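You operate a simulated robot arm through the tools that you are given. There is no shell and no other tool.

You run a simulated robot arm. Do the job below in one go: nothing can be reset, and whatever is moved stays where it is left.

TASK
Find the PITTED grain in the grey tray and save its picture.
Fine: dimmer at 6, zoom 3; the screen names the surface; one picture only.
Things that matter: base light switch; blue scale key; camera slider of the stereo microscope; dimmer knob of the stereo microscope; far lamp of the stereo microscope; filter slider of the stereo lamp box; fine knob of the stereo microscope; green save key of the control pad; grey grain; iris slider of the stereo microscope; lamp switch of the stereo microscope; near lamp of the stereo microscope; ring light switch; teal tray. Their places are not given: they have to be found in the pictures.

It is judged by the outcome, as a careful person would: the job done as asked, and still so three seconds after it is handed in. It fails if anything else is knocked over, pushed out of place, dropped, spilled or broken.

THE ROBOT
A 7-joint arm with a two-finger parallel gripper, fixed in place. Base frame: the origin is on the floor under the middle of its stand, x ahead of it, y to its left, z up; the work surface is at about z = 76. Lengths are in cm, angles in rad, forces in N, time in s.
With the tool pointing down near the work surface it reaches from about 44 to 92 cm from the base axis. Its first joint turns from -2.496 to 2.496 rad. Payload 3 kg.
Tool frame: the origin (TCP) lies between the finger pads and is the grasp point; the fingertips stand 3 cm ahead of it; z points along the fingers, y is the line along which they close. Largest opening 9.4 cm; finger width 2.8, thickness 1; the body of the gripper, 5 by 9.6 cm, starts 5.5 cm behind the TCP.
Orientation is that of the tool frame in the base frame, as a unit quaternion [w, x, y, z]. With the fingers straight down and closing along the base's y, the tool's x points along the base's -x, its y along +y and its z along -z.

THE INTERFACE
- The arm moves only by the tool nudge_tool. Its argument "rows" is a list of rows, each a list of 3 entries, a list of its own where there are three numbers: the shift along the tool's x, y, z in cm, then the turn, a rotation vector about the tool's x, y, z in rad, then the gripper command, from -1 (shut) to 1 (fully open), values between in proportion. In form: [[[dx, dy, dz], [rx, ry, rz], hand], ...]. A call has 1 to 20 rows; each row shifts and turns the commanded pose from where the row before left it, along the tool's axes as they then stand. A row lasts 0.2 s, in which the tool goes at most 5 cm and 0.15 rad; a call with a longer step from one row to the next is refused whole, and so is a gripper value outside its range. Where a pose cannot be reached the arm comes as near as it can. A force on the tool above 90 N (or 10 N above the force at the start of the call, whichever is more), or a blocked arm, ends the call early, and 0.2 s more pass. Each finger travels about 7.2 cm/s and halts on what it meets, pressing with about 38 N; the grip force reading is that of the motor and also rises with nothing between the fingers. The clock runs only during rows and for 0.2 s after the last one: add rows that do not move to give the fingers time. It gives the time, the measured TCP pose, the force on the tool (base axes), the opening and the grip force at its end, in the units of the frame above (readings bear some noise), with the torque about the TCP (base axes, N m) and any sound that the robot's microphone picked up.
- Cameras (640 x 400 px; columns grow to the right, rows downward): "scene" is fixed at [40.01, -64.97, 160.15]; the picture's right is [0.83, -0.55, 0.00], its down [-0.28, -0.42, -0.87] and it looks along [0.48, 0.72, -0.50] (base axes); focal length 312 px, centre (320, 200). "wrist" rides on the gripper at [7.6, 1.4, -10.2] in the tool frame; the picture's right is [-0.18, 0.98, 0.00], its down [-0.75, -0.14, -0.64] and it looks along [-0.63, -0.12, 0.77] (tool axes); focal length 243 px, centre (320, 200).
- grab_frame(camera): a new picture of that camera. No time passes.
- point_at(camera, pixels): for up to 12 pixels [column, row] of the newest picture of that camera ("zoom" is the newest enlarged one), the place [x, y, z] in the base frame of the surface seen there, good to about 0.2 cm. No time passes.
- inspect(camera, box): a new picture of the part [left, top, right, bottom] of that camera's present view, enlarged. No time passes.
- sign_off(): hands the job in; it is judged then, once.

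Leave the gripper open and the arm clear of the work at the hand-in unless told otherwise.

The tools are called after ">>>" as a command line: name --argument value ..., lists and objects as JSON in quotes. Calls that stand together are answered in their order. nudge_tool: Moves the arm, as the interface text tells. Its arguments: {"type":"object","properties":{"rows":{"type":"array","items":{"type":"array"}}},"required":["rows"]} The other tools are called the same way: grab_frame (camera) takes a picture; point_at (camera, pixels) gives the place of the surface under pixels of a picture; inspect (camera, box) takes an enlarged picture of a part of a camera's view; sign_off () hands the job in.

At the start:

```text
time_s: 0.0
tcp_pos: [51.1, 24.21, 130.96]
ee_rot: [-0.001, 0.0, 1.0, 0.0]
ft_force: [-0.1, 0.1, -1.2]
torque: [-0.02, -0.01, 0.01]
width: 9.42
grip_force: 0.1
```

scene: 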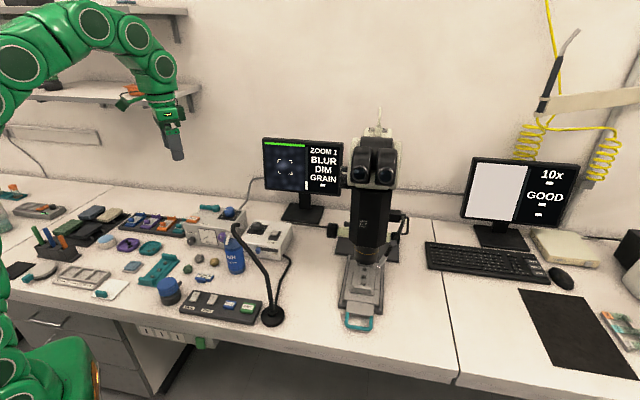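
wrist: 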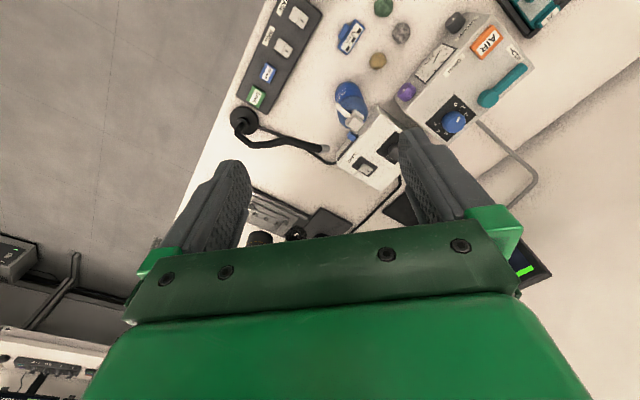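

I see a microscope in the middle of the scene (about 365,230), a monitor at left (300,165), a key pad at (220,305) and boxes at (215,225) and (265,238). I'll enlarge several parts to read labels.

>>> inspect --camera "scene" --box '[250, 130, 350, 200]'

>>> inspect --camera "scene" --box '[150, 270, 310, 340]'

>>> inspect --camera "scene" --box '[310, 230, 430, 340]'

>>> inspect --camera "scene" --box '[170, 200, 310, 290]'

>>> inspect --camera "scene" --box '[320, 100, 420, 240]'

>>> inspect --camera "scene" --box '[0, 170, 200, 310]'

```text
5.71 times, centred on (300, 165) of scene
```

zoom: 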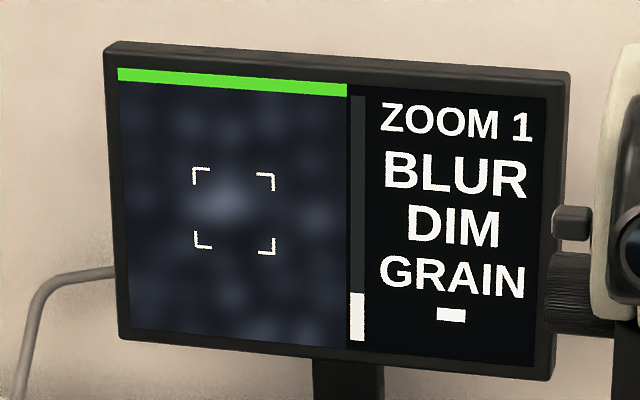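

```text
4.00 times, centred on (230, 305) of scene
```

zoom: 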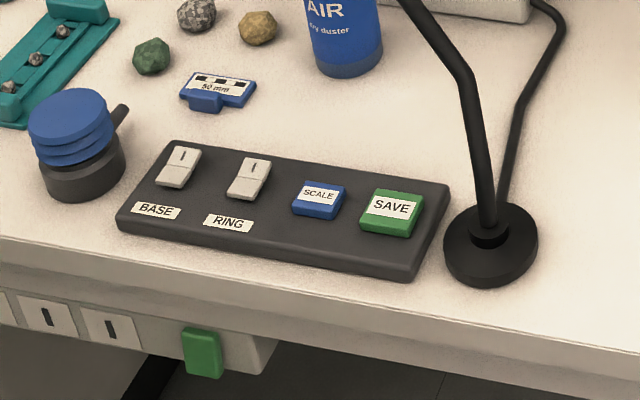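

```text
3.64 times, centred on (370, 285) of scene
```

zoom: 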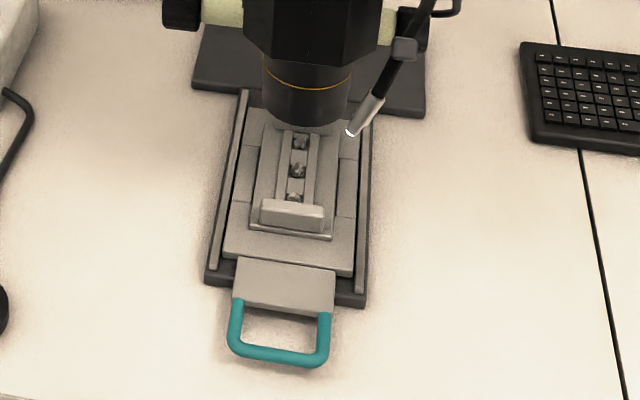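

```text
4.44 times, centred on (240, 245) of scene
```

zoom: 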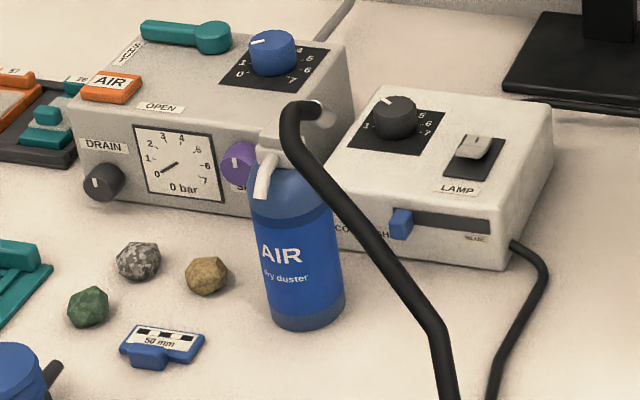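

```text
2.86 times, centred on (370, 170) of scene
```

zoom: 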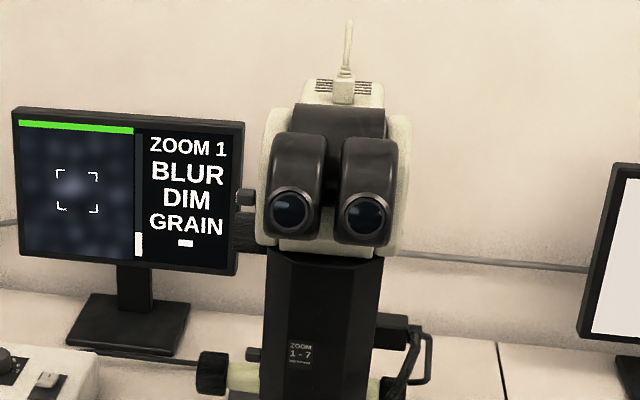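

```text
2.86 times, centred on (100, 240) of scene
```

zoom: 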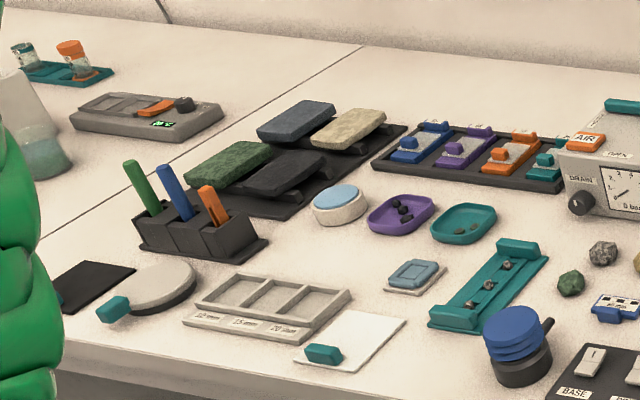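

The microscope stage at (360,300) already holds a grey tray with three grains; a teal tray with grains sits at (160,268). The screen reads ZOOM 1 / BLUR / DIM / GRAIN. Now I'll measure places of key items.

>>> grab_frame --camera "scene"

>>> point_at --camera "scene" --pixels '[[268, 226], [276, 232], [258, 250], [247, 307], [230, 303], [212, 292], [194, 291], [361, 325], [364, 298], [367, 283], [367, 275], [370, 268]]'

>>> point_at --camera "scene" --pixels '[[333, 230], [402, 227], [410, 222], [335, 183], [330, 169], [370, 225], [380, 263], [350, 250], [390, 250], [272, 316], [237, 226], [362, 188]]'

```text
taken
```

scene: 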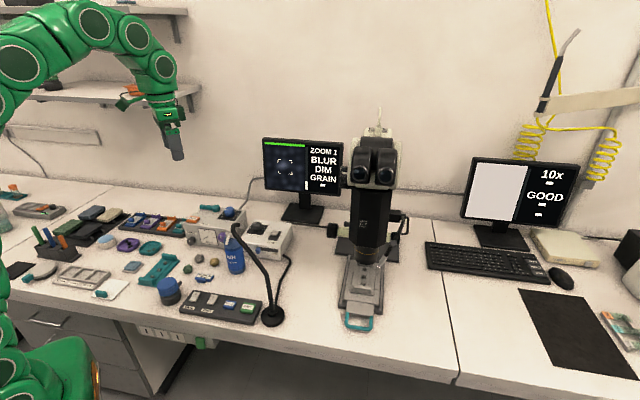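

```text
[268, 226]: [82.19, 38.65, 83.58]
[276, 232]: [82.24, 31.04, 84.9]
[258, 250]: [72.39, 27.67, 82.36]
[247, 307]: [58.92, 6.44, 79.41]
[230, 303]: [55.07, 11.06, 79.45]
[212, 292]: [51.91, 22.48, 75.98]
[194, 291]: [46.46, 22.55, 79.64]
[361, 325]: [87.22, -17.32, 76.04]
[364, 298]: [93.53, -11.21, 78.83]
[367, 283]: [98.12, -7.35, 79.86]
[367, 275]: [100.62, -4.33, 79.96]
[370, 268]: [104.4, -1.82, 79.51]
```

```text
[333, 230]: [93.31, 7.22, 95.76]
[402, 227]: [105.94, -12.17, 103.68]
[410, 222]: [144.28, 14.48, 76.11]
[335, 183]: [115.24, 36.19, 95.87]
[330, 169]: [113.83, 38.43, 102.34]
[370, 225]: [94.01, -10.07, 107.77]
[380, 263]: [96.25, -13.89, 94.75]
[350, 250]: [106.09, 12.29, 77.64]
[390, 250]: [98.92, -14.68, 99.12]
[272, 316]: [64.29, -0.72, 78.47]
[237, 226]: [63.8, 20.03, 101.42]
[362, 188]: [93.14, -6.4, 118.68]
```

I'll look closer at the microscope head and its lower part, to identify the zoom knob, focus knobs, sliders and lamps.

>>> inspect --camera "scene" --box '[330, 110, 410, 160]'

>>> inspect --camera "scene" --box '[330, 150, 410, 200]'

>>> inspect --camera "scene" --box '[320, 200, 420, 262]'

>>> inspect --camera "scene" --box '[330, 250, 410, 300]'

>>> inspect --camera "scene" --box '[225, 210, 305, 260]'

```text
8.00 times, centred on (370, 135) of scene
```

zoom: 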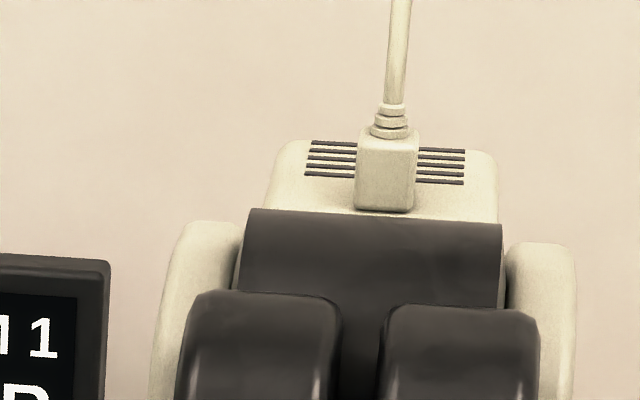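

```text
8.00 times, centred on (370, 175) of scene
```

zoom: 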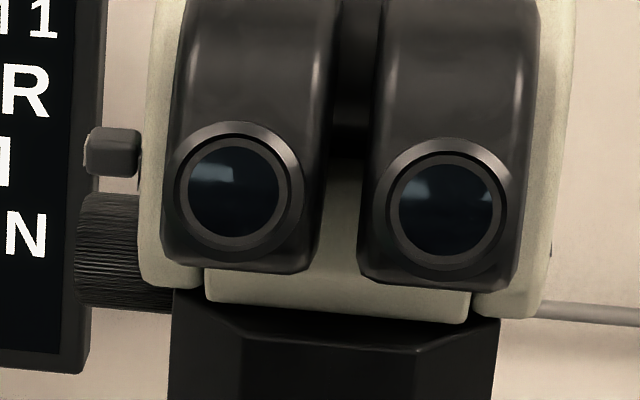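

```text
6.40 times, centred on (370, 231) of scene
```

zoom: 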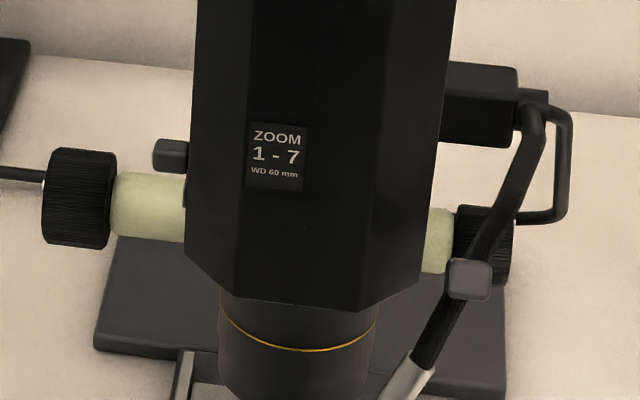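

```text
8.00 times, centred on (370, 275) of scene
```

zoom: 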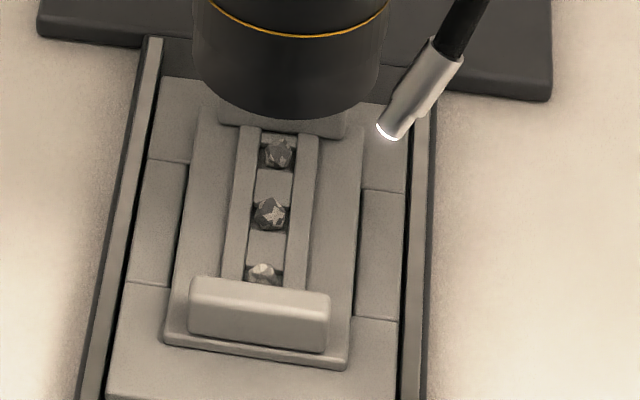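

```text
8.00 times, centred on (265, 235) of scene
```

zoom: 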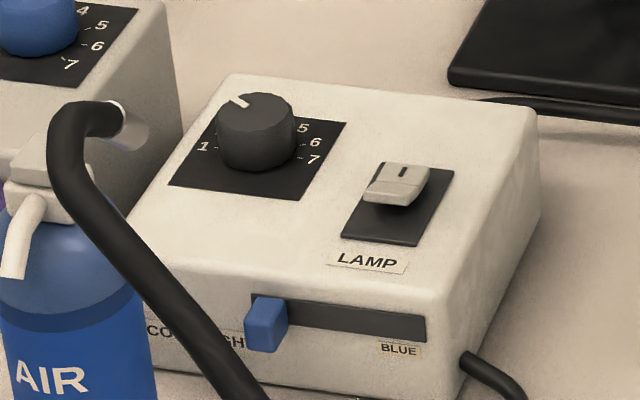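

I'll get coordinates of the knobs on the left side of the microscope head (pixels 343,168 and 343,181), focus knob (332,230), small block (347,224), and others.

>>> inspect --camera "scene" --box '[330, 150, 410, 200]'

>>> point_at --camera "zoom" --pixels '[[110, 145], [95, 155], [130, 150], [85, 250], [110, 250], [150, 265], [110, 210], [120, 295], [160, 150], [235, 195], [445, 210], [330, 300]]'

>>> inspect --camera "scene" --box '[320, 200, 420, 262]'

>>> point_at --camera "zoom" --pixels '[[60, 200], [90, 200], [130, 205], [165, 205], [170, 152], [160, 155], [470, 105], [480, 240], [470, 280], [535, 110], [300, 350], [265, 240]]'

```text
8.00 times, centred on (370, 175) of scene
```

zoom: 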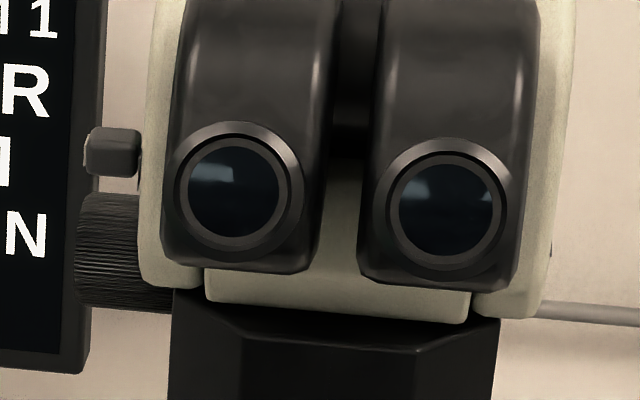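

```text
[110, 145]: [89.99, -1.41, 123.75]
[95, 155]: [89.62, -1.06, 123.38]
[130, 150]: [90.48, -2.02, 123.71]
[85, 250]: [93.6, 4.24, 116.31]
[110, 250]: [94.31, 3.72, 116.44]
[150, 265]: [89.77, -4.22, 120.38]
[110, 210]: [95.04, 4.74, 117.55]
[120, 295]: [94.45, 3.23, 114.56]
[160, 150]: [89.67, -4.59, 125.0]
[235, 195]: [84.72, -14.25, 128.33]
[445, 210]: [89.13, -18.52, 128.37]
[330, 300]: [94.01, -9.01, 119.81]
```

```text
6.40 times, centred on (370, 231) of scene
```

zoom: 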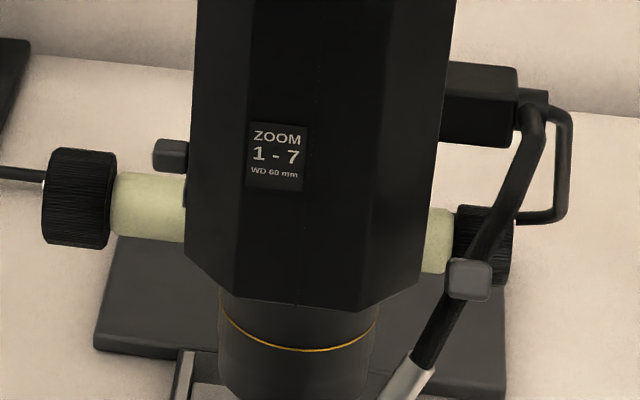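

```text
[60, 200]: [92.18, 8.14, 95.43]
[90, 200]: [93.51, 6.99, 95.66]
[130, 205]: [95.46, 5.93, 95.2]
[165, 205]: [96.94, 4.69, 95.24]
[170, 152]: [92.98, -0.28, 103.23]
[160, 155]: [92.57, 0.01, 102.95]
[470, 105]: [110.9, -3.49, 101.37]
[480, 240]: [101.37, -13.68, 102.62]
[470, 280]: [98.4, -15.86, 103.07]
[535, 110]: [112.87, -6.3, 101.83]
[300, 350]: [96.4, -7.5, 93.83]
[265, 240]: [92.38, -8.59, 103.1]
```

The lamp box dial, sliders and microscope knobs need a closer view. I'll move the open gripper above the lamp box (toward about x 65, y 41, z 108), well above everything, to use the wrist camera.

>>> nudge_tool --rows '[[[-2, 2.43, 3.29], [0, 0, 0], 1], [[-2, 2.43, 3.29], [0, 0, 0], 1], [[-2, 2.43, 3.29], [0, 0, 0], 1], [[-2, 2.43, 3.29], [0, 0, 0], 1], [[-2, 2.43, 3.29], [0, 0, 0], 1], [[-2, 2.43, 3.29], [0, 0, 0], 1], [[-2, 2.43, 3.29], [0, 0, 0], 1], [[0, 0, 0], [0, 0, 0], 1]]'

>>> grab_frame --camera "wrist"

```text
time_s: 1.8
tcp_pos: [65.05, 41.09, 107.88]
ee_rot: [0.0, 0.0, 1.0, 0.0]
ft_force: [0.0, 0.0, 0.4]
torque: [0.03, 0.02, 0.0]
width: 9.39
grip_force: 0.1
```

```text
taken
```

wrist: 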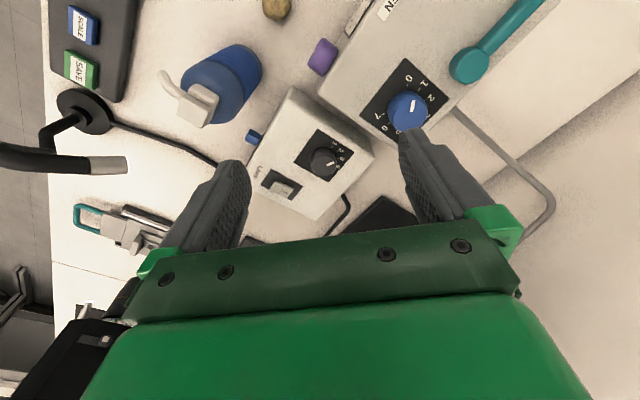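

The dimmer dial is at (323,162) in the wrist view. I'll enlarge it.

>>> inspect --camera "wrist" --box '[240, 85, 400, 225]'

>>> point_at --camera "zoom" --pixels '[[325, 220], [340, 230], [195, 285], [180, 270], [60, 145], [420, 240], [300, 150], [390, 190], [85, 135], [160, 25], [450, 200], [240, 360]]'

```text
2.86 times, centred on (320, 155) of wrist
```

zoom: 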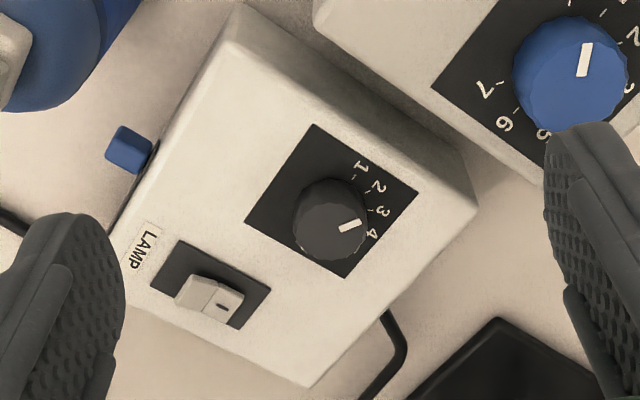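

```text
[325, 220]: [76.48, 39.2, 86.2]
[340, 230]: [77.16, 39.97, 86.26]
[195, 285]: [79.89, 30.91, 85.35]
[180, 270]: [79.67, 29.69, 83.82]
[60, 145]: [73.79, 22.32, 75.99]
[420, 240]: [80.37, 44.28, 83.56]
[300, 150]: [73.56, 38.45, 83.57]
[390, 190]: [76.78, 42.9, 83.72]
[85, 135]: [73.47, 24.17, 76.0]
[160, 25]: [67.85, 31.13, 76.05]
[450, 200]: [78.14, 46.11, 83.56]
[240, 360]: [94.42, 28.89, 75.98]
```

The dial reads around 3.5 and the lamp switch sits at (195,285) in the zoom. Next, I look at the microscope's left side: I move to about (68, 3, 114) and pitch the tool forward 0.7 rad for a level view.

>>> nudge_tool --rows '[[[0, 0, -3], [0, 0, 0], 1], [[-0.33, -4.2, -0.4], [0, 0, 0], 1], [[-0.33, -4.2, -0.4], [0, 0, 0], 1], [[-0.33, -4.2, -0.4], [0, 0, 0], 1], [[-0.33, -4.2, -0.4], [0, 0, 0], 1], [[-0.33, -4.2, -0.4], [0, 0, 0], 1], [[-0.33, -4.2, -0.4], [0, 0, 0], 1], [[-0.33, -4.2, -0.4], [0, 0, 0], 1], [[-0.33, -4.2, -0.4], [0, 0, 0], 1], [[-0.33, -4.2, -0.4], [0, 0, 0], 1], [[0, 0, 0], [0, -0.14, 0], 1], [[0, 0, 0], [0, -0.14, 0], 1], [[0, 0, 0], [0, -0.14, 0], 1], [[0, 0, 0], [0, -0.14, 0], 1], [[0, 0, 0], [0, -0.14, 0], 1], [[0, 0, 0], [0, 0, 0], 1]]'

>>> grab_frame --camera "wrist"

>>> grab_frame --camera "scene"

```text
time_s: 5.2
tcp_pos: [67.98, 3.53, 114.56]
ee_rot: [0.344, 0.0, 0.939, 0.001]
ft_force: [0.2, -0.1, -1.1]
torque: [0.01, 0.01, 0.0]
width: 9.4
grip_force: 0.1
```

```text
taken
```

wrist: 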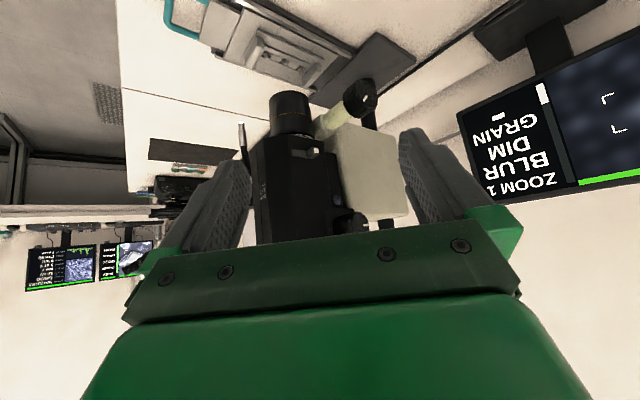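

```text
taken
```

scene: 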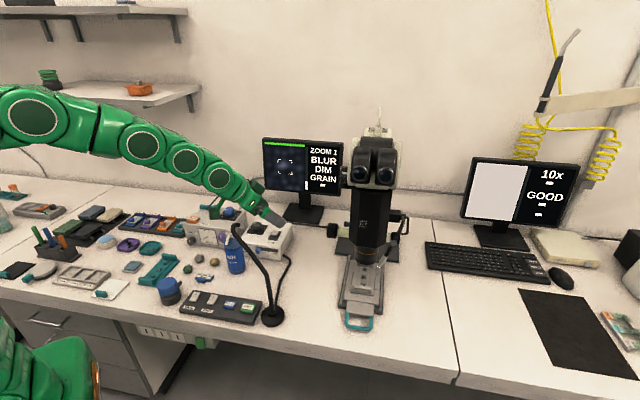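

The wrist view is upside down; the scope is at (300,170). I'll enlarge the scope and the stage.

>>> inspect --camera "wrist" --box '[220, 70, 420, 250]'

>>> inspect --camera "wrist" --box '[240, 120, 360, 200]'

>>> inspect --camera "wrist" --box '[160, 0, 400, 110]'

>>> inspect --camera "wrist" --box '[0, 210, 180, 310]'

```text
2.22 times, centred on (320, 160) of wrist
```

zoom: 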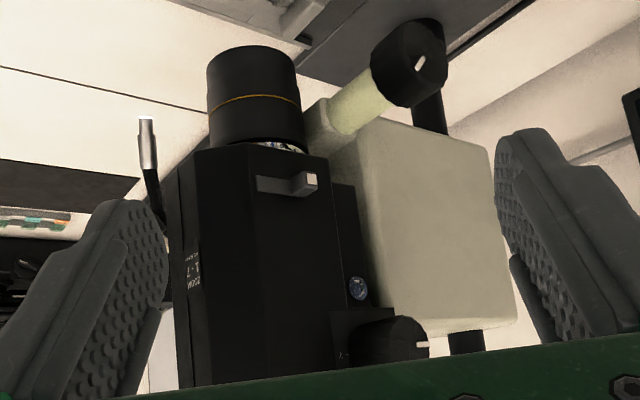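

```text
5.00 times, centred on (300, 160) of wrist
```

zoom: 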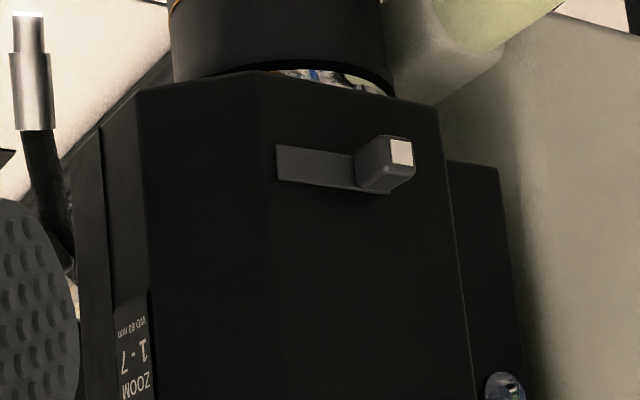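

```text
2.67 times, centred on (280, 55) of wrist
```

zoom: 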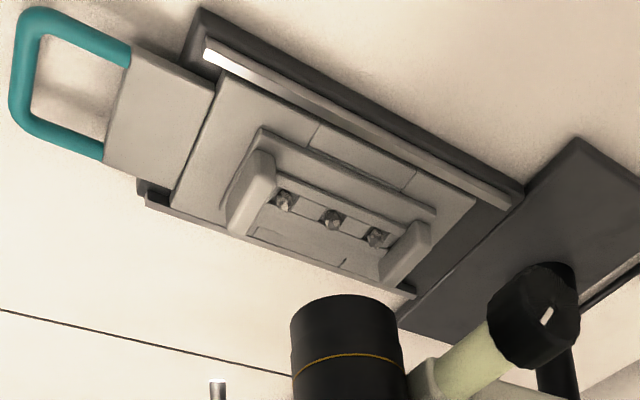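

```text
3.56 times, centred on (90, 260) of wrist
```

zoom: 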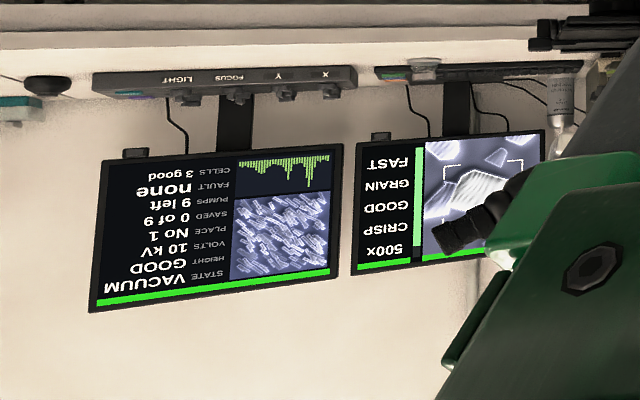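

I can see the iris slider at (308,152), the zoom knob near (340,215) and the focus knob at (360,97). I'll enlarge the zoom knob and the focus knob and query their positions.

>>> inspect --camera "wrist" --box '[310, 180, 400, 240]'

>>> point_at --camera "zoom" --pixels '[[270, 280], [330, 280], [150, 330], [200, 70], [430, 100]]'

>>> inspect --camera "wrist" --box '[320, 60, 410, 120]'

>>> point_at --camera "zoom" --pixels '[[290, 270], [350, 230], [200, 330], [240, 210], [130, 350], [320, 200], [380, 290]]'

>>> inspect --camera "scene" --box '[330, 250, 410, 300]'

>>> point_at --camera "zoom" --pixels '[[277, 152], [270, 215], [263, 270], [200, 300], [330, 300], [240, 115], [330, 120], [110, 390], [400, 390], [152, 50], [430, 120], [390, 130]]'

```text
6.67 times, centred on (355, 210) of wrist
```

zoom: 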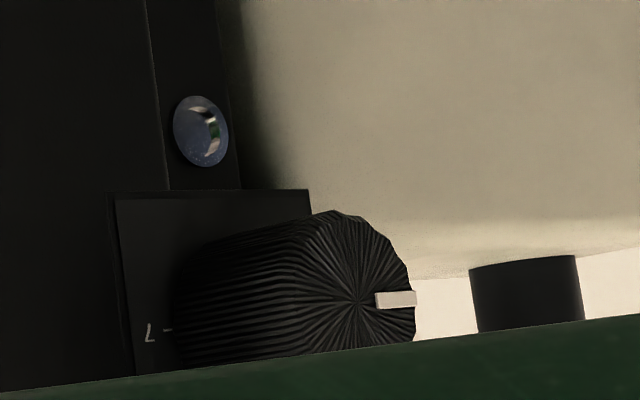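

```text
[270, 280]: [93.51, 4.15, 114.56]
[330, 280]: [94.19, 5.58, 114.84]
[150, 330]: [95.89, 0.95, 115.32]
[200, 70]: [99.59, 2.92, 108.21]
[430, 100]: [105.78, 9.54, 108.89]
```

```text
6.67 times, centred on (365, 90) of wrist
```

zoom: 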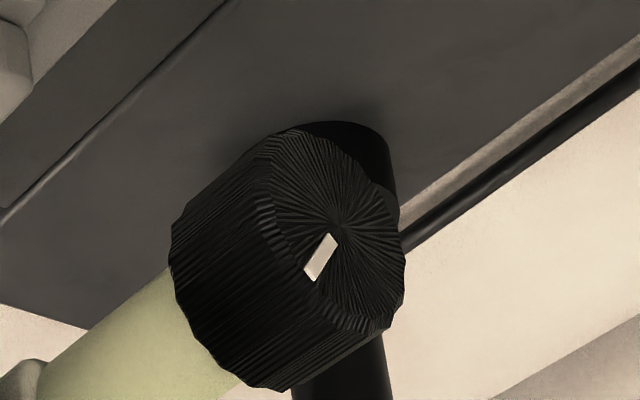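

```text
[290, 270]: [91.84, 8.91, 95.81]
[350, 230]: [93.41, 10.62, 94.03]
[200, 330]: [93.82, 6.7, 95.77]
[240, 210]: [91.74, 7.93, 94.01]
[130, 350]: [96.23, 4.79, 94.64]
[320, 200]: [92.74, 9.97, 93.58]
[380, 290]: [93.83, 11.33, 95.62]
```

```text
8.00 times, centred on (370, 275) of scene
```

zoom: 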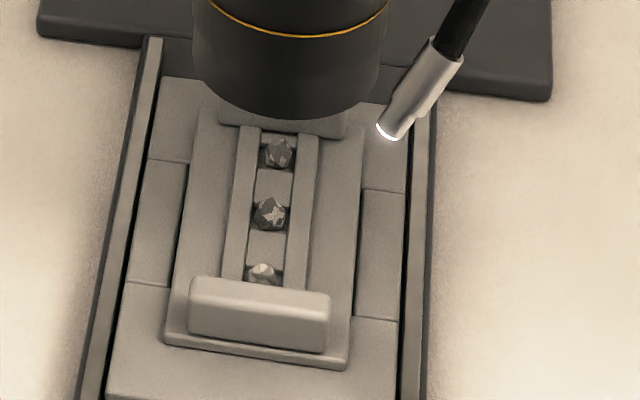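

```text
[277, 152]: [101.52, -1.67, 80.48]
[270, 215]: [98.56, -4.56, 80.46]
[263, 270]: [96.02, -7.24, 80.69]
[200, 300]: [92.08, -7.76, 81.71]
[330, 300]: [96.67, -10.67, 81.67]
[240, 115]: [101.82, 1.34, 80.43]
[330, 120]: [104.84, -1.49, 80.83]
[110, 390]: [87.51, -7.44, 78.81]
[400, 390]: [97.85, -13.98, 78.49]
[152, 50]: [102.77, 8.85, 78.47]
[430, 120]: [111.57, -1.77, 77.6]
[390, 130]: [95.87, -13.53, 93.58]
```

Three grains lie along the (0.71,0.71) direction about 3.9 cm apart, and the middle one is under the objective. Now I go back over the lamp box to read the dimmer dial from above (TCP about 76, 40, 108).

>>> nudge_tool --rows '[[[0, 0, 0], [0, 0.14, 0], 1], [[0, 0, 0], [0, 0.14, 0], 1], [[0, 0, 0], [0, 0.14, 0], 1], [[0, 0, 0], [0, 0.14, 0], 1], [[0, 0, 0], [0, 0.14, 0], 1], [[-0.8, 4, 0.6], [0, 0, 0], 1], [[-0.8, 4, 0.6], [0, 0, 0], 1], [[-0.8, 4, 0.6], [0, 0, 0], 1], [[-0.8, 4, 0.6], [0, 0, 0], 1], [[-0.8, 4, 0.6], [0, 0, 0], 1], [[-0.8, 4, 0.6], [0, 0, 0], 1], [[-0.8, 4, 0.6], [0, 0, 0], 1], [[-0.8, 4, 0.6], [0, 0, 0], 1], [[-0.8, 4, 0.6], [0, 0, 0], 1], [[0, 0, 0], [0, 0, 0], 1]]'

>>> grab_frame --camera "wrist"

>>> inspect --camera "wrist" --box '[250, 30, 400, 130]'

```text
time_s: 8.4
tcp_pos: [75.05, 39.23, 109.02]
ee_rot: [0.0, 0.0, 1.0, -0.001]
ft_force: [0.1, 0.5, -0.1]
torque: [0.01, 0.0, 0.01]
width: 9.41
grip_force: 0.0
```

```text
taken
```

wrist: 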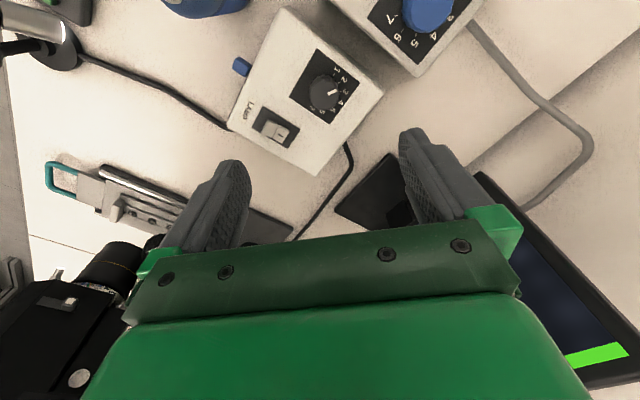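

```text
4.00 times, centred on (325, 80) of wrist
```

zoom: 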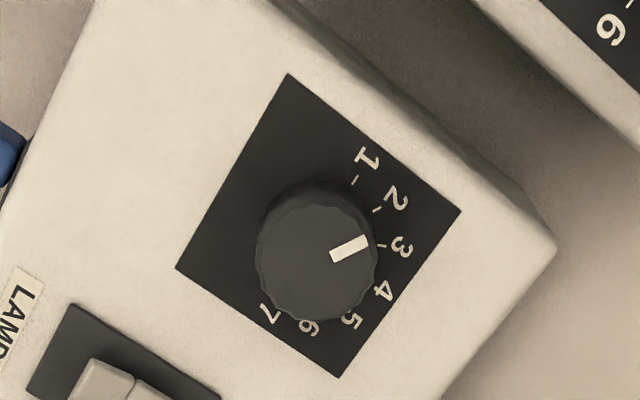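

The dimmer pointer reads 3 now. I'll measure the numbers, ticks, plate corners and knob top to get the angle from 3 to 6.

>>> point_at --camera "zoom" --pixels '[[288, 75], [459, 211], [340, 376], [179, 268], [367, 159], [397, 199], [402, 247], [383, 292], [352, 320], [308, 329], [269, 316], [315, 255]]'

>>> point_at --camera "zoom" --pixels '[[365, 241], [333, 255], [315, 200], [315, 300], [270, 250], [372, 250], [100, 375], [150, 385], [28, 290]]'

>>> inspect --camera "wrist" --box '[220, 30, 320, 160]'

```text
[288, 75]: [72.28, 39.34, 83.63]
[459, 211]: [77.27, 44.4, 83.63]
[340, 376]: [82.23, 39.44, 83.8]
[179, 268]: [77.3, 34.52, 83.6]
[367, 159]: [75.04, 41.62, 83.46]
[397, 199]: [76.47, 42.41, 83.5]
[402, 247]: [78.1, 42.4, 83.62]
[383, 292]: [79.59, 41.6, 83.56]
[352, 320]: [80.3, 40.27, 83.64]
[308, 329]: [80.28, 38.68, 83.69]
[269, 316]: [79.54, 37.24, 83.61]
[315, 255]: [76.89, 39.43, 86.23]
```

```text
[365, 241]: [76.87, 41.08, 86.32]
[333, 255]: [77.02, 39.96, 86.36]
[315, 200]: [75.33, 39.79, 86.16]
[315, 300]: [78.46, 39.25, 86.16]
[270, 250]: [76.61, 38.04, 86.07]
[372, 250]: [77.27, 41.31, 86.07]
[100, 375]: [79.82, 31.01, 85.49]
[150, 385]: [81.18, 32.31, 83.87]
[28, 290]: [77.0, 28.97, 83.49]
```

```text
3.08 times, centred on (270, 95) of wrist
```

zoom: 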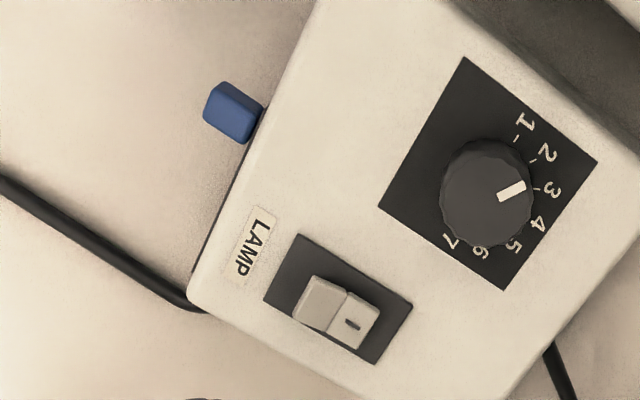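

The pointer lines up with 2 (once parallax is taken out), numbers are 30° apart, so 6 is 120° clockwise from above. Before grasping I check the neighbouring AIR box height and edges near (415,72).

>>> grab_frame --camera "wrist"

>>> point_at --camera "wrist" --pixels '[[415, 70], [380, 45], [345, 15], [450, 40], [425, 12], [383, 95], [280, 10], [320, 170], [232, 120], [241, 68], [276, 130], [205, 8]]'

```text
taken
```

wrist: 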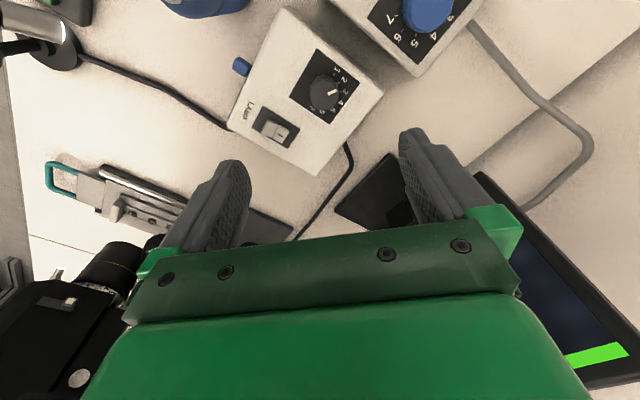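

```text
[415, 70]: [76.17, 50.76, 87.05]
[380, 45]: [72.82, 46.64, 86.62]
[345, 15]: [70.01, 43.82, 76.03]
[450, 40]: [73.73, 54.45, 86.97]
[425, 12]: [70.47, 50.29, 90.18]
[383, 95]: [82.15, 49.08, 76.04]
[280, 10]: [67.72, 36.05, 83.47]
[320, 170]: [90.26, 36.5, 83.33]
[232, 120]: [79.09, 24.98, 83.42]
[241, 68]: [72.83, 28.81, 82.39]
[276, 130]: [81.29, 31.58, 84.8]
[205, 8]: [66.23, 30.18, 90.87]
```

AIR box top is z 87 with its edge ≥5 cm away, so a straight-down grasp is clear. I centre on the dial (77.27, 39.43), pre-turn −60°, and come down to z≈92 first.

>>> nudge_tool --rows '[[[-2.22, 0.2, 0], [0, 0, 0], 1], [[0, 0, 2], [0, 0, -0.15], 1], [[0, 0, 2], [0, 0, -0.15], 1], [[0, 0, 2], [0, 0, -0.15], 1], [[0, 0, 2], [0, 0, -0.15], 1], [[0, 0, 2], [0, 0, -0.15], 1], [[0, 0, 2], [0, 0, -0.15], 1], [[0, 0, 2], [0, 0, -0.15], 1], [[0, 0, 1.5], [0, 0, 0], 1], [[0, 0, 1.0], [0, 0, 0], 1], [[0, 0, 0], [0, 0, 0], 1]]'

>>> grab_frame --camera "wrist"

>>> grab_frame --camera "scene"

```text
time_s: 10.8
tcp_pos: [74.98, 39.39, 92.69]
ee_rot: [-0.001, -0.501, 0.866, -0.001]
ft_force: [0.4, 0.0, -0.3]
torque: [0.0, 0.01, 0.01]
width: 9.38
grip_force: 0.0
out of reach, approached as far as the arm can: row 1
```

```text
taken
```

wrist: 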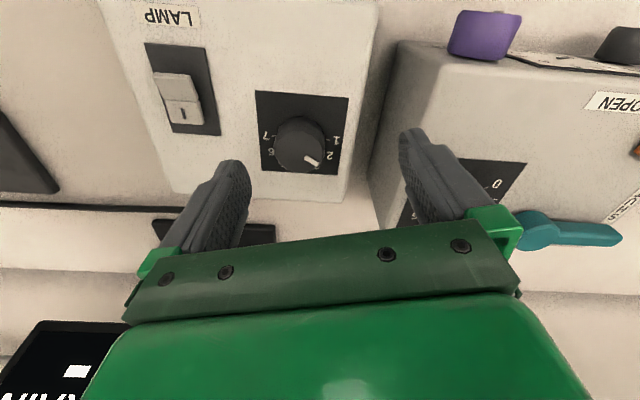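

```text
taken
```

scene: 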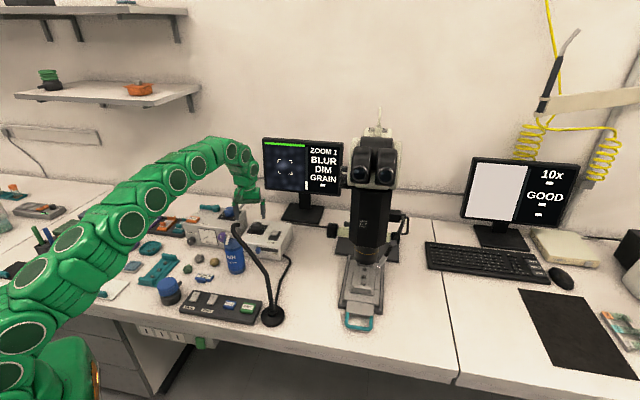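

The arm could not reach x 77.3 at the higher height; it sits at x 74.98. Lower down it should reach, so I shift the remaining 2.3 cm in +x at z≈92.

>>> nudge_tool --rows '[[[-0.6, -0.98, 0.3], [0, 0, 0], 1], [[-0.58, -0.98, 0.3], [0, 0, 0], 1], [[0, 0, 0], [0, 0, 0], 1]]'

>>> grab_frame --camera "wrist"

```text
time_s: 11.6
tcp_pos: [77.32, 39.46, 91.96]
ee_rot: [0.0, -0.501, 0.865, -0.001]
ft_force: [-1.0, -0.3, 0.0]
torque: [-0.01, 0.03, -0.01]
width: 9.41
grip_force: 0.2
```

```text
taken
```

wrist: 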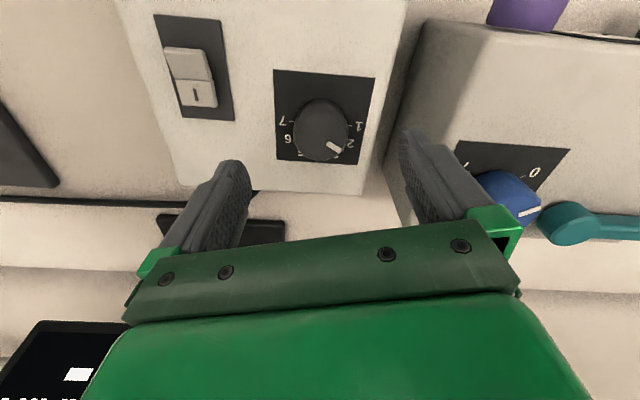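

The knob (at 320,130) is centred between the fingers. I go down to z≈87.2 and close on the knob.

>>> nudge_tool --rows '[[[0, 0, 2], [0, 0, 0], 1], [[0, 0, 1.5], [0, 0, 0], 1], [[0, 0, 1.2], [0, 0, 0], 1], [[0, 0, 0], [0, 0, 0], 1]]'

>>> grab_frame --camera "wrist"

>>> inspect --camera "scene" --box '[225, 190, 305, 260]'

```text
time_s: 12.6
tcp_pos: [77.33, 39.23, 87.33]
ee_rot: [0.001, -0.5, 0.866, -0.001]
ft_force: [0.4, 0.3, -0.3]
torque: [0.0, 0.02, 0.05]
width: 9.4
grip_force: 0.0
```

```text
taken
```

wrist: 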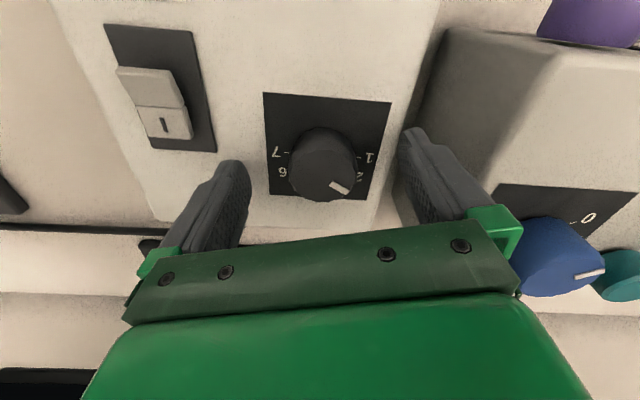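

```text
5.71 times, centred on (265, 225) of scene
```

zoom: 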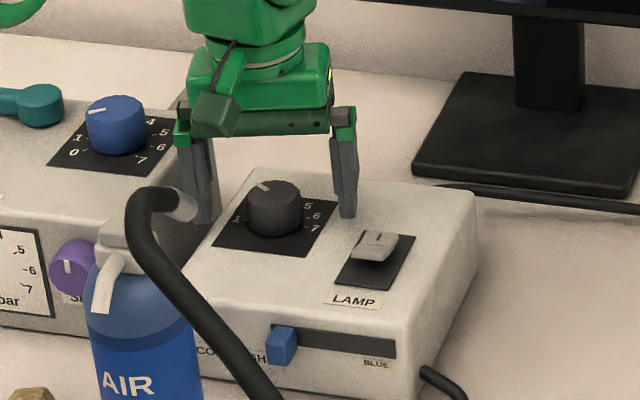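

Fingers straddle the knob. Closing now and holding a few rows.

>>> nudge_tool --rows '[[[0, 0, 0], [0, 0, 0], 0], [[0, 0, 0], [0, 0, 0], -0.3], [[0, 0, 0], [0, 0, 0], -1], [[0, 0, 0], [0, 0, 0], -1], [[0, 0, 0], [0, 0, 0], -1]]'

>>> inspect --camera "scene" --box '[225, 190, 305, 260]'

```text
time_s: 13.8
tcp_pos: [77.28, 39.42, 87.23]
ee_rot: [0.0, -0.501, 0.865, 0.001]
ft_force: [-20.4, 5.9, 3.5]
torque: [-0.04, 0.75, -0.01]
width: 3.88
grip_force: 44.7
```

```text
5.71 times, centred on (265, 225) of scene
```

zoom: 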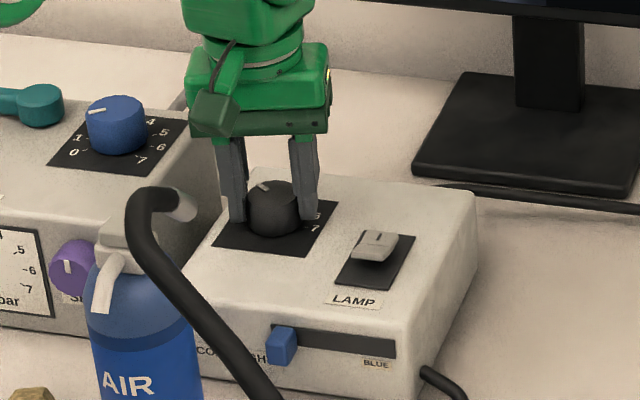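

Grip holds the knob (width 3.9). I turn it clockwise by half first (+1.05 rad), then check.

>>> nudge_tool --rows '[[[0, 0.1, 0], [0, 0, 0.1], -1], [[0, 0, 0], [0, 0, 0.13], -1], [[0, 0, 0], [0, 0, 0.14], -1], [[0, 0, 0], [0, 0, 0.14], -1], [[0, 0, 0], [0, 0, 0.14], -1], [[0, 0, 0], [0, 0, 0.14], -1], [[0, 0, 0], [0, 0, 0.13], -1], [[0, 0, 0], [0, 0, 0.13], -1], [[0, 0, 0], [0, 0, 0], -1]]'

>>> inspect --camera "scene" --box '[225, 190, 305, 260]'

>>> inspect --camera "scene" --box '[250, 130, 350, 200]'

>>> grab_frame --camera "wrist"

```text
time_s: 15.8
tcp_pos: [77.26, 39.41, 87.18]
ee_rot: [0.0, 0.0, 1.0, 0.001]
ft_force: [-17.0, -7.2, 1.5]
torque: [-0.34, 0.3, 0.02]
width: 3.87
grip_force: 45.5
```

```text
5.71 times, centred on (265, 225) of scene
```

zoom: 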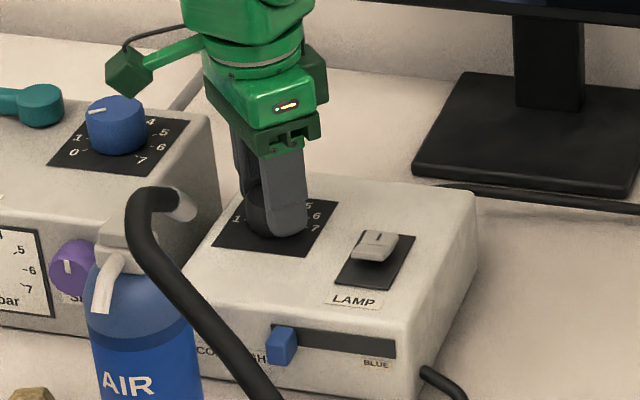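

```text
5.71 times, centred on (300, 165) of scene
```

zoom: 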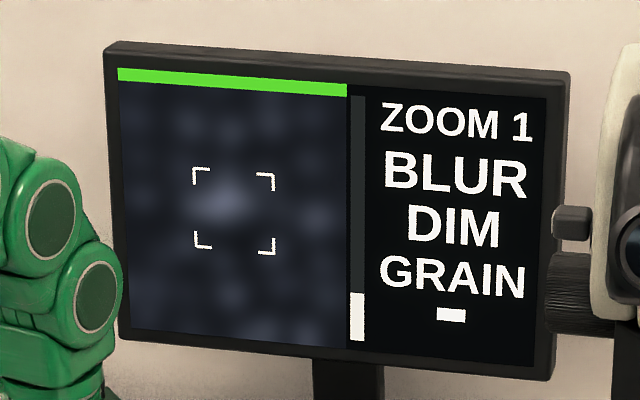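

```text
taken
```

wrist: 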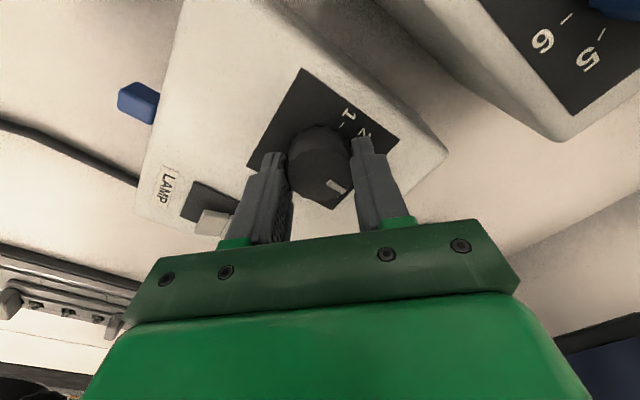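

The knob turned to about 4; the screen still says DIM. I turn the remaining 60°.

>>> nudge_tool --rows '[[[0, 0, 0], [0, 0, 0.1], -1], [[0, 0, 0], [0, 0, 0.13], -1], [[0, 0, 0], [0, 0, 0.14], -1], [[0, 0, 0], [0, 0, 0.14], -1], [[0, 0, 0], [0, 0, 0.14], -1], [[0, 0, 0], [0, 0, 0.14], -1], [[0, 0, 0], [0, 0, 0.13], -1], [[0, 0, 0], [0, 0, 0.127], -1], [[0, 0, 0], [0, 0, 0], -1]]'

>>> inspect --camera "scene" --box '[225, 190, 305, 260]'

>>> inspect --camera "scene" --box '[250, 130, 350, 200]'

>>> grab_frame --camera "wrist"

```text
time_s: 17.8
tcp_pos: [77.27, 39.49, 87.28]
ee_rot: [0.0, 0.501, 0.865, 0.0]
ft_force: [-1.5, -3.8, 12.9]
torque: [0.01, -0.05, 0.02]
width: 3.87
grip_force: 44.6
```

```text
5.71 times, centred on (265, 225) of scene
```

zoom: 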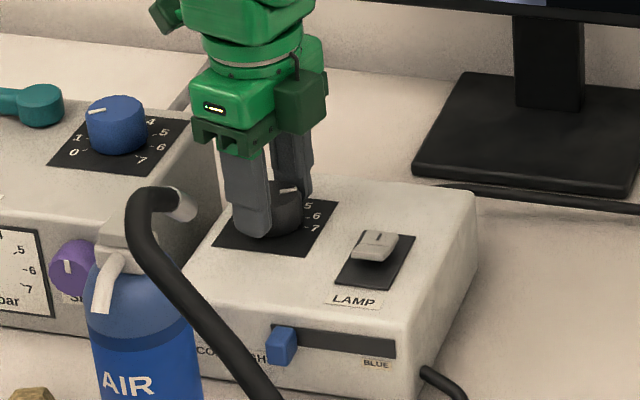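

```text
5.71 times, centred on (300, 165) of scene
```

zoom: 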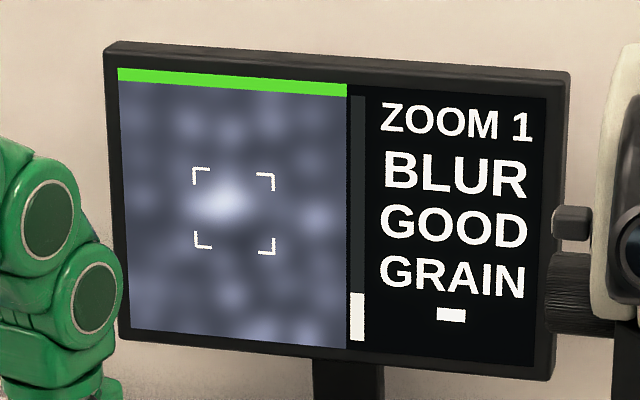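

```text
taken
```

wrist: 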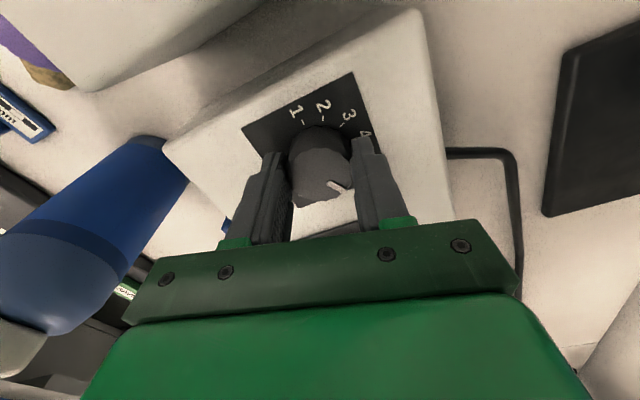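

The screen now says GOOD for light. I release the knob and lift a little to read the pointer exactly.

>>> nudge_tool --rows '[[[0, 0, 0], [0, 0, 0], -0.3], [[0, 0, 0], [0, 0, 0], 0.3], [[0, 0, 0], [0, 0, 0], 1], [[0, 0, 0], [0, 0, 0], 1], [[0, 0, -2], [0, 0, 0], 1], [[0, 0, -3], [0, 0, 0], 1], [[0, 0, -3], [0, 0, 0], 1], [[0, 0, 0], [0, 0, 0], 1]]'

>>> grab_frame --camera "wrist"

>>> inspect --camera "wrist" --box '[240, 50, 420, 170]'

>>> inspect --camera "scene" --box '[245, 210, 295, 250]'

```text
time_s: 19.6
tcp_pos: [77.22, 39.42, 95.15]
ee_rot: [0.0, 0.5, 0.866, 0.001]
ft_force: [-0.3, -0.4, 0.0]
torque: [-0.01, 0.03, -0.03]
width: 9.4
grip_force: 0.1
```

```text
taken
```

wrist: 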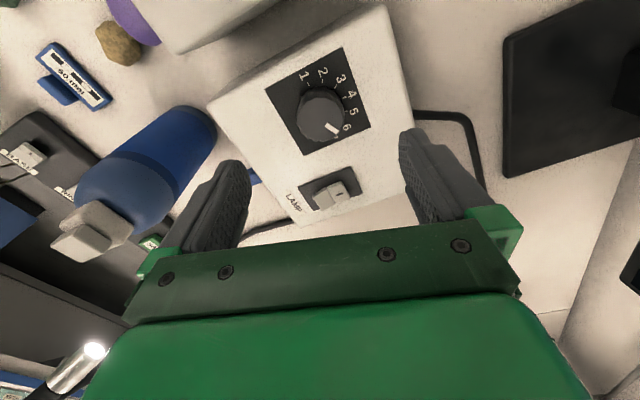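

```text
3.33 times, centred on (330, 110) of wrist
```

zoom: 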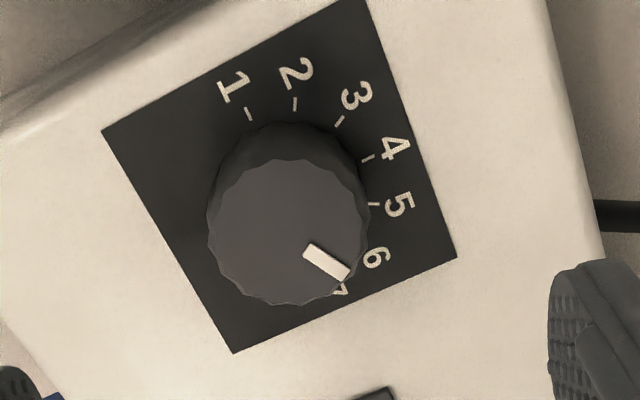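

```text
10.00 times, centred on (270, 230) of scene
```

zoom: 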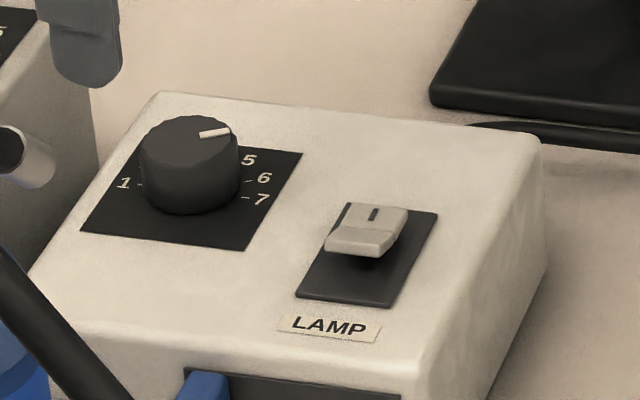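

The pointer now looks very near 6. I measure it precisely with a larger zoom.

>>> inspect --camera "wrist" --box '[285, 75, 365, 145]'

>>> point_at --camera "zoom" --pixels '[[270, 265], [300, 285], [340, 310]]'

```text
5.71 times, centred on (325, 110) of wrist
```

zoom: 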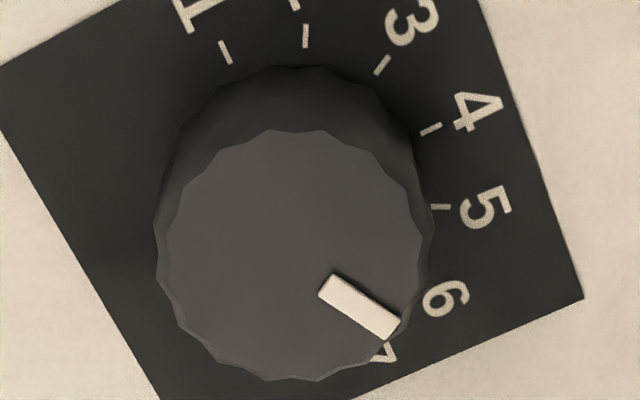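

```text
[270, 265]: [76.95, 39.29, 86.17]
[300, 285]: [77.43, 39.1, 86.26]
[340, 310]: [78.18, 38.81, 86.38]
```

I query the knob centre (297,257) and pointer ends.

>>> point_at --camera "zoom" --pixels '[[297, 257], [328, 282], [345, 295], [365, 309], [380, 320], [390, 326], [310, 290], [210, 190]]'

```text
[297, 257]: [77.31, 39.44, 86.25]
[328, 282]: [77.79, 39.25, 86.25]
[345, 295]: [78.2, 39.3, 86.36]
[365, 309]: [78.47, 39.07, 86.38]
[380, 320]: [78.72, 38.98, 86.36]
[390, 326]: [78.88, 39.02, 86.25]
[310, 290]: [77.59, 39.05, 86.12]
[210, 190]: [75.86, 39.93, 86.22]
```

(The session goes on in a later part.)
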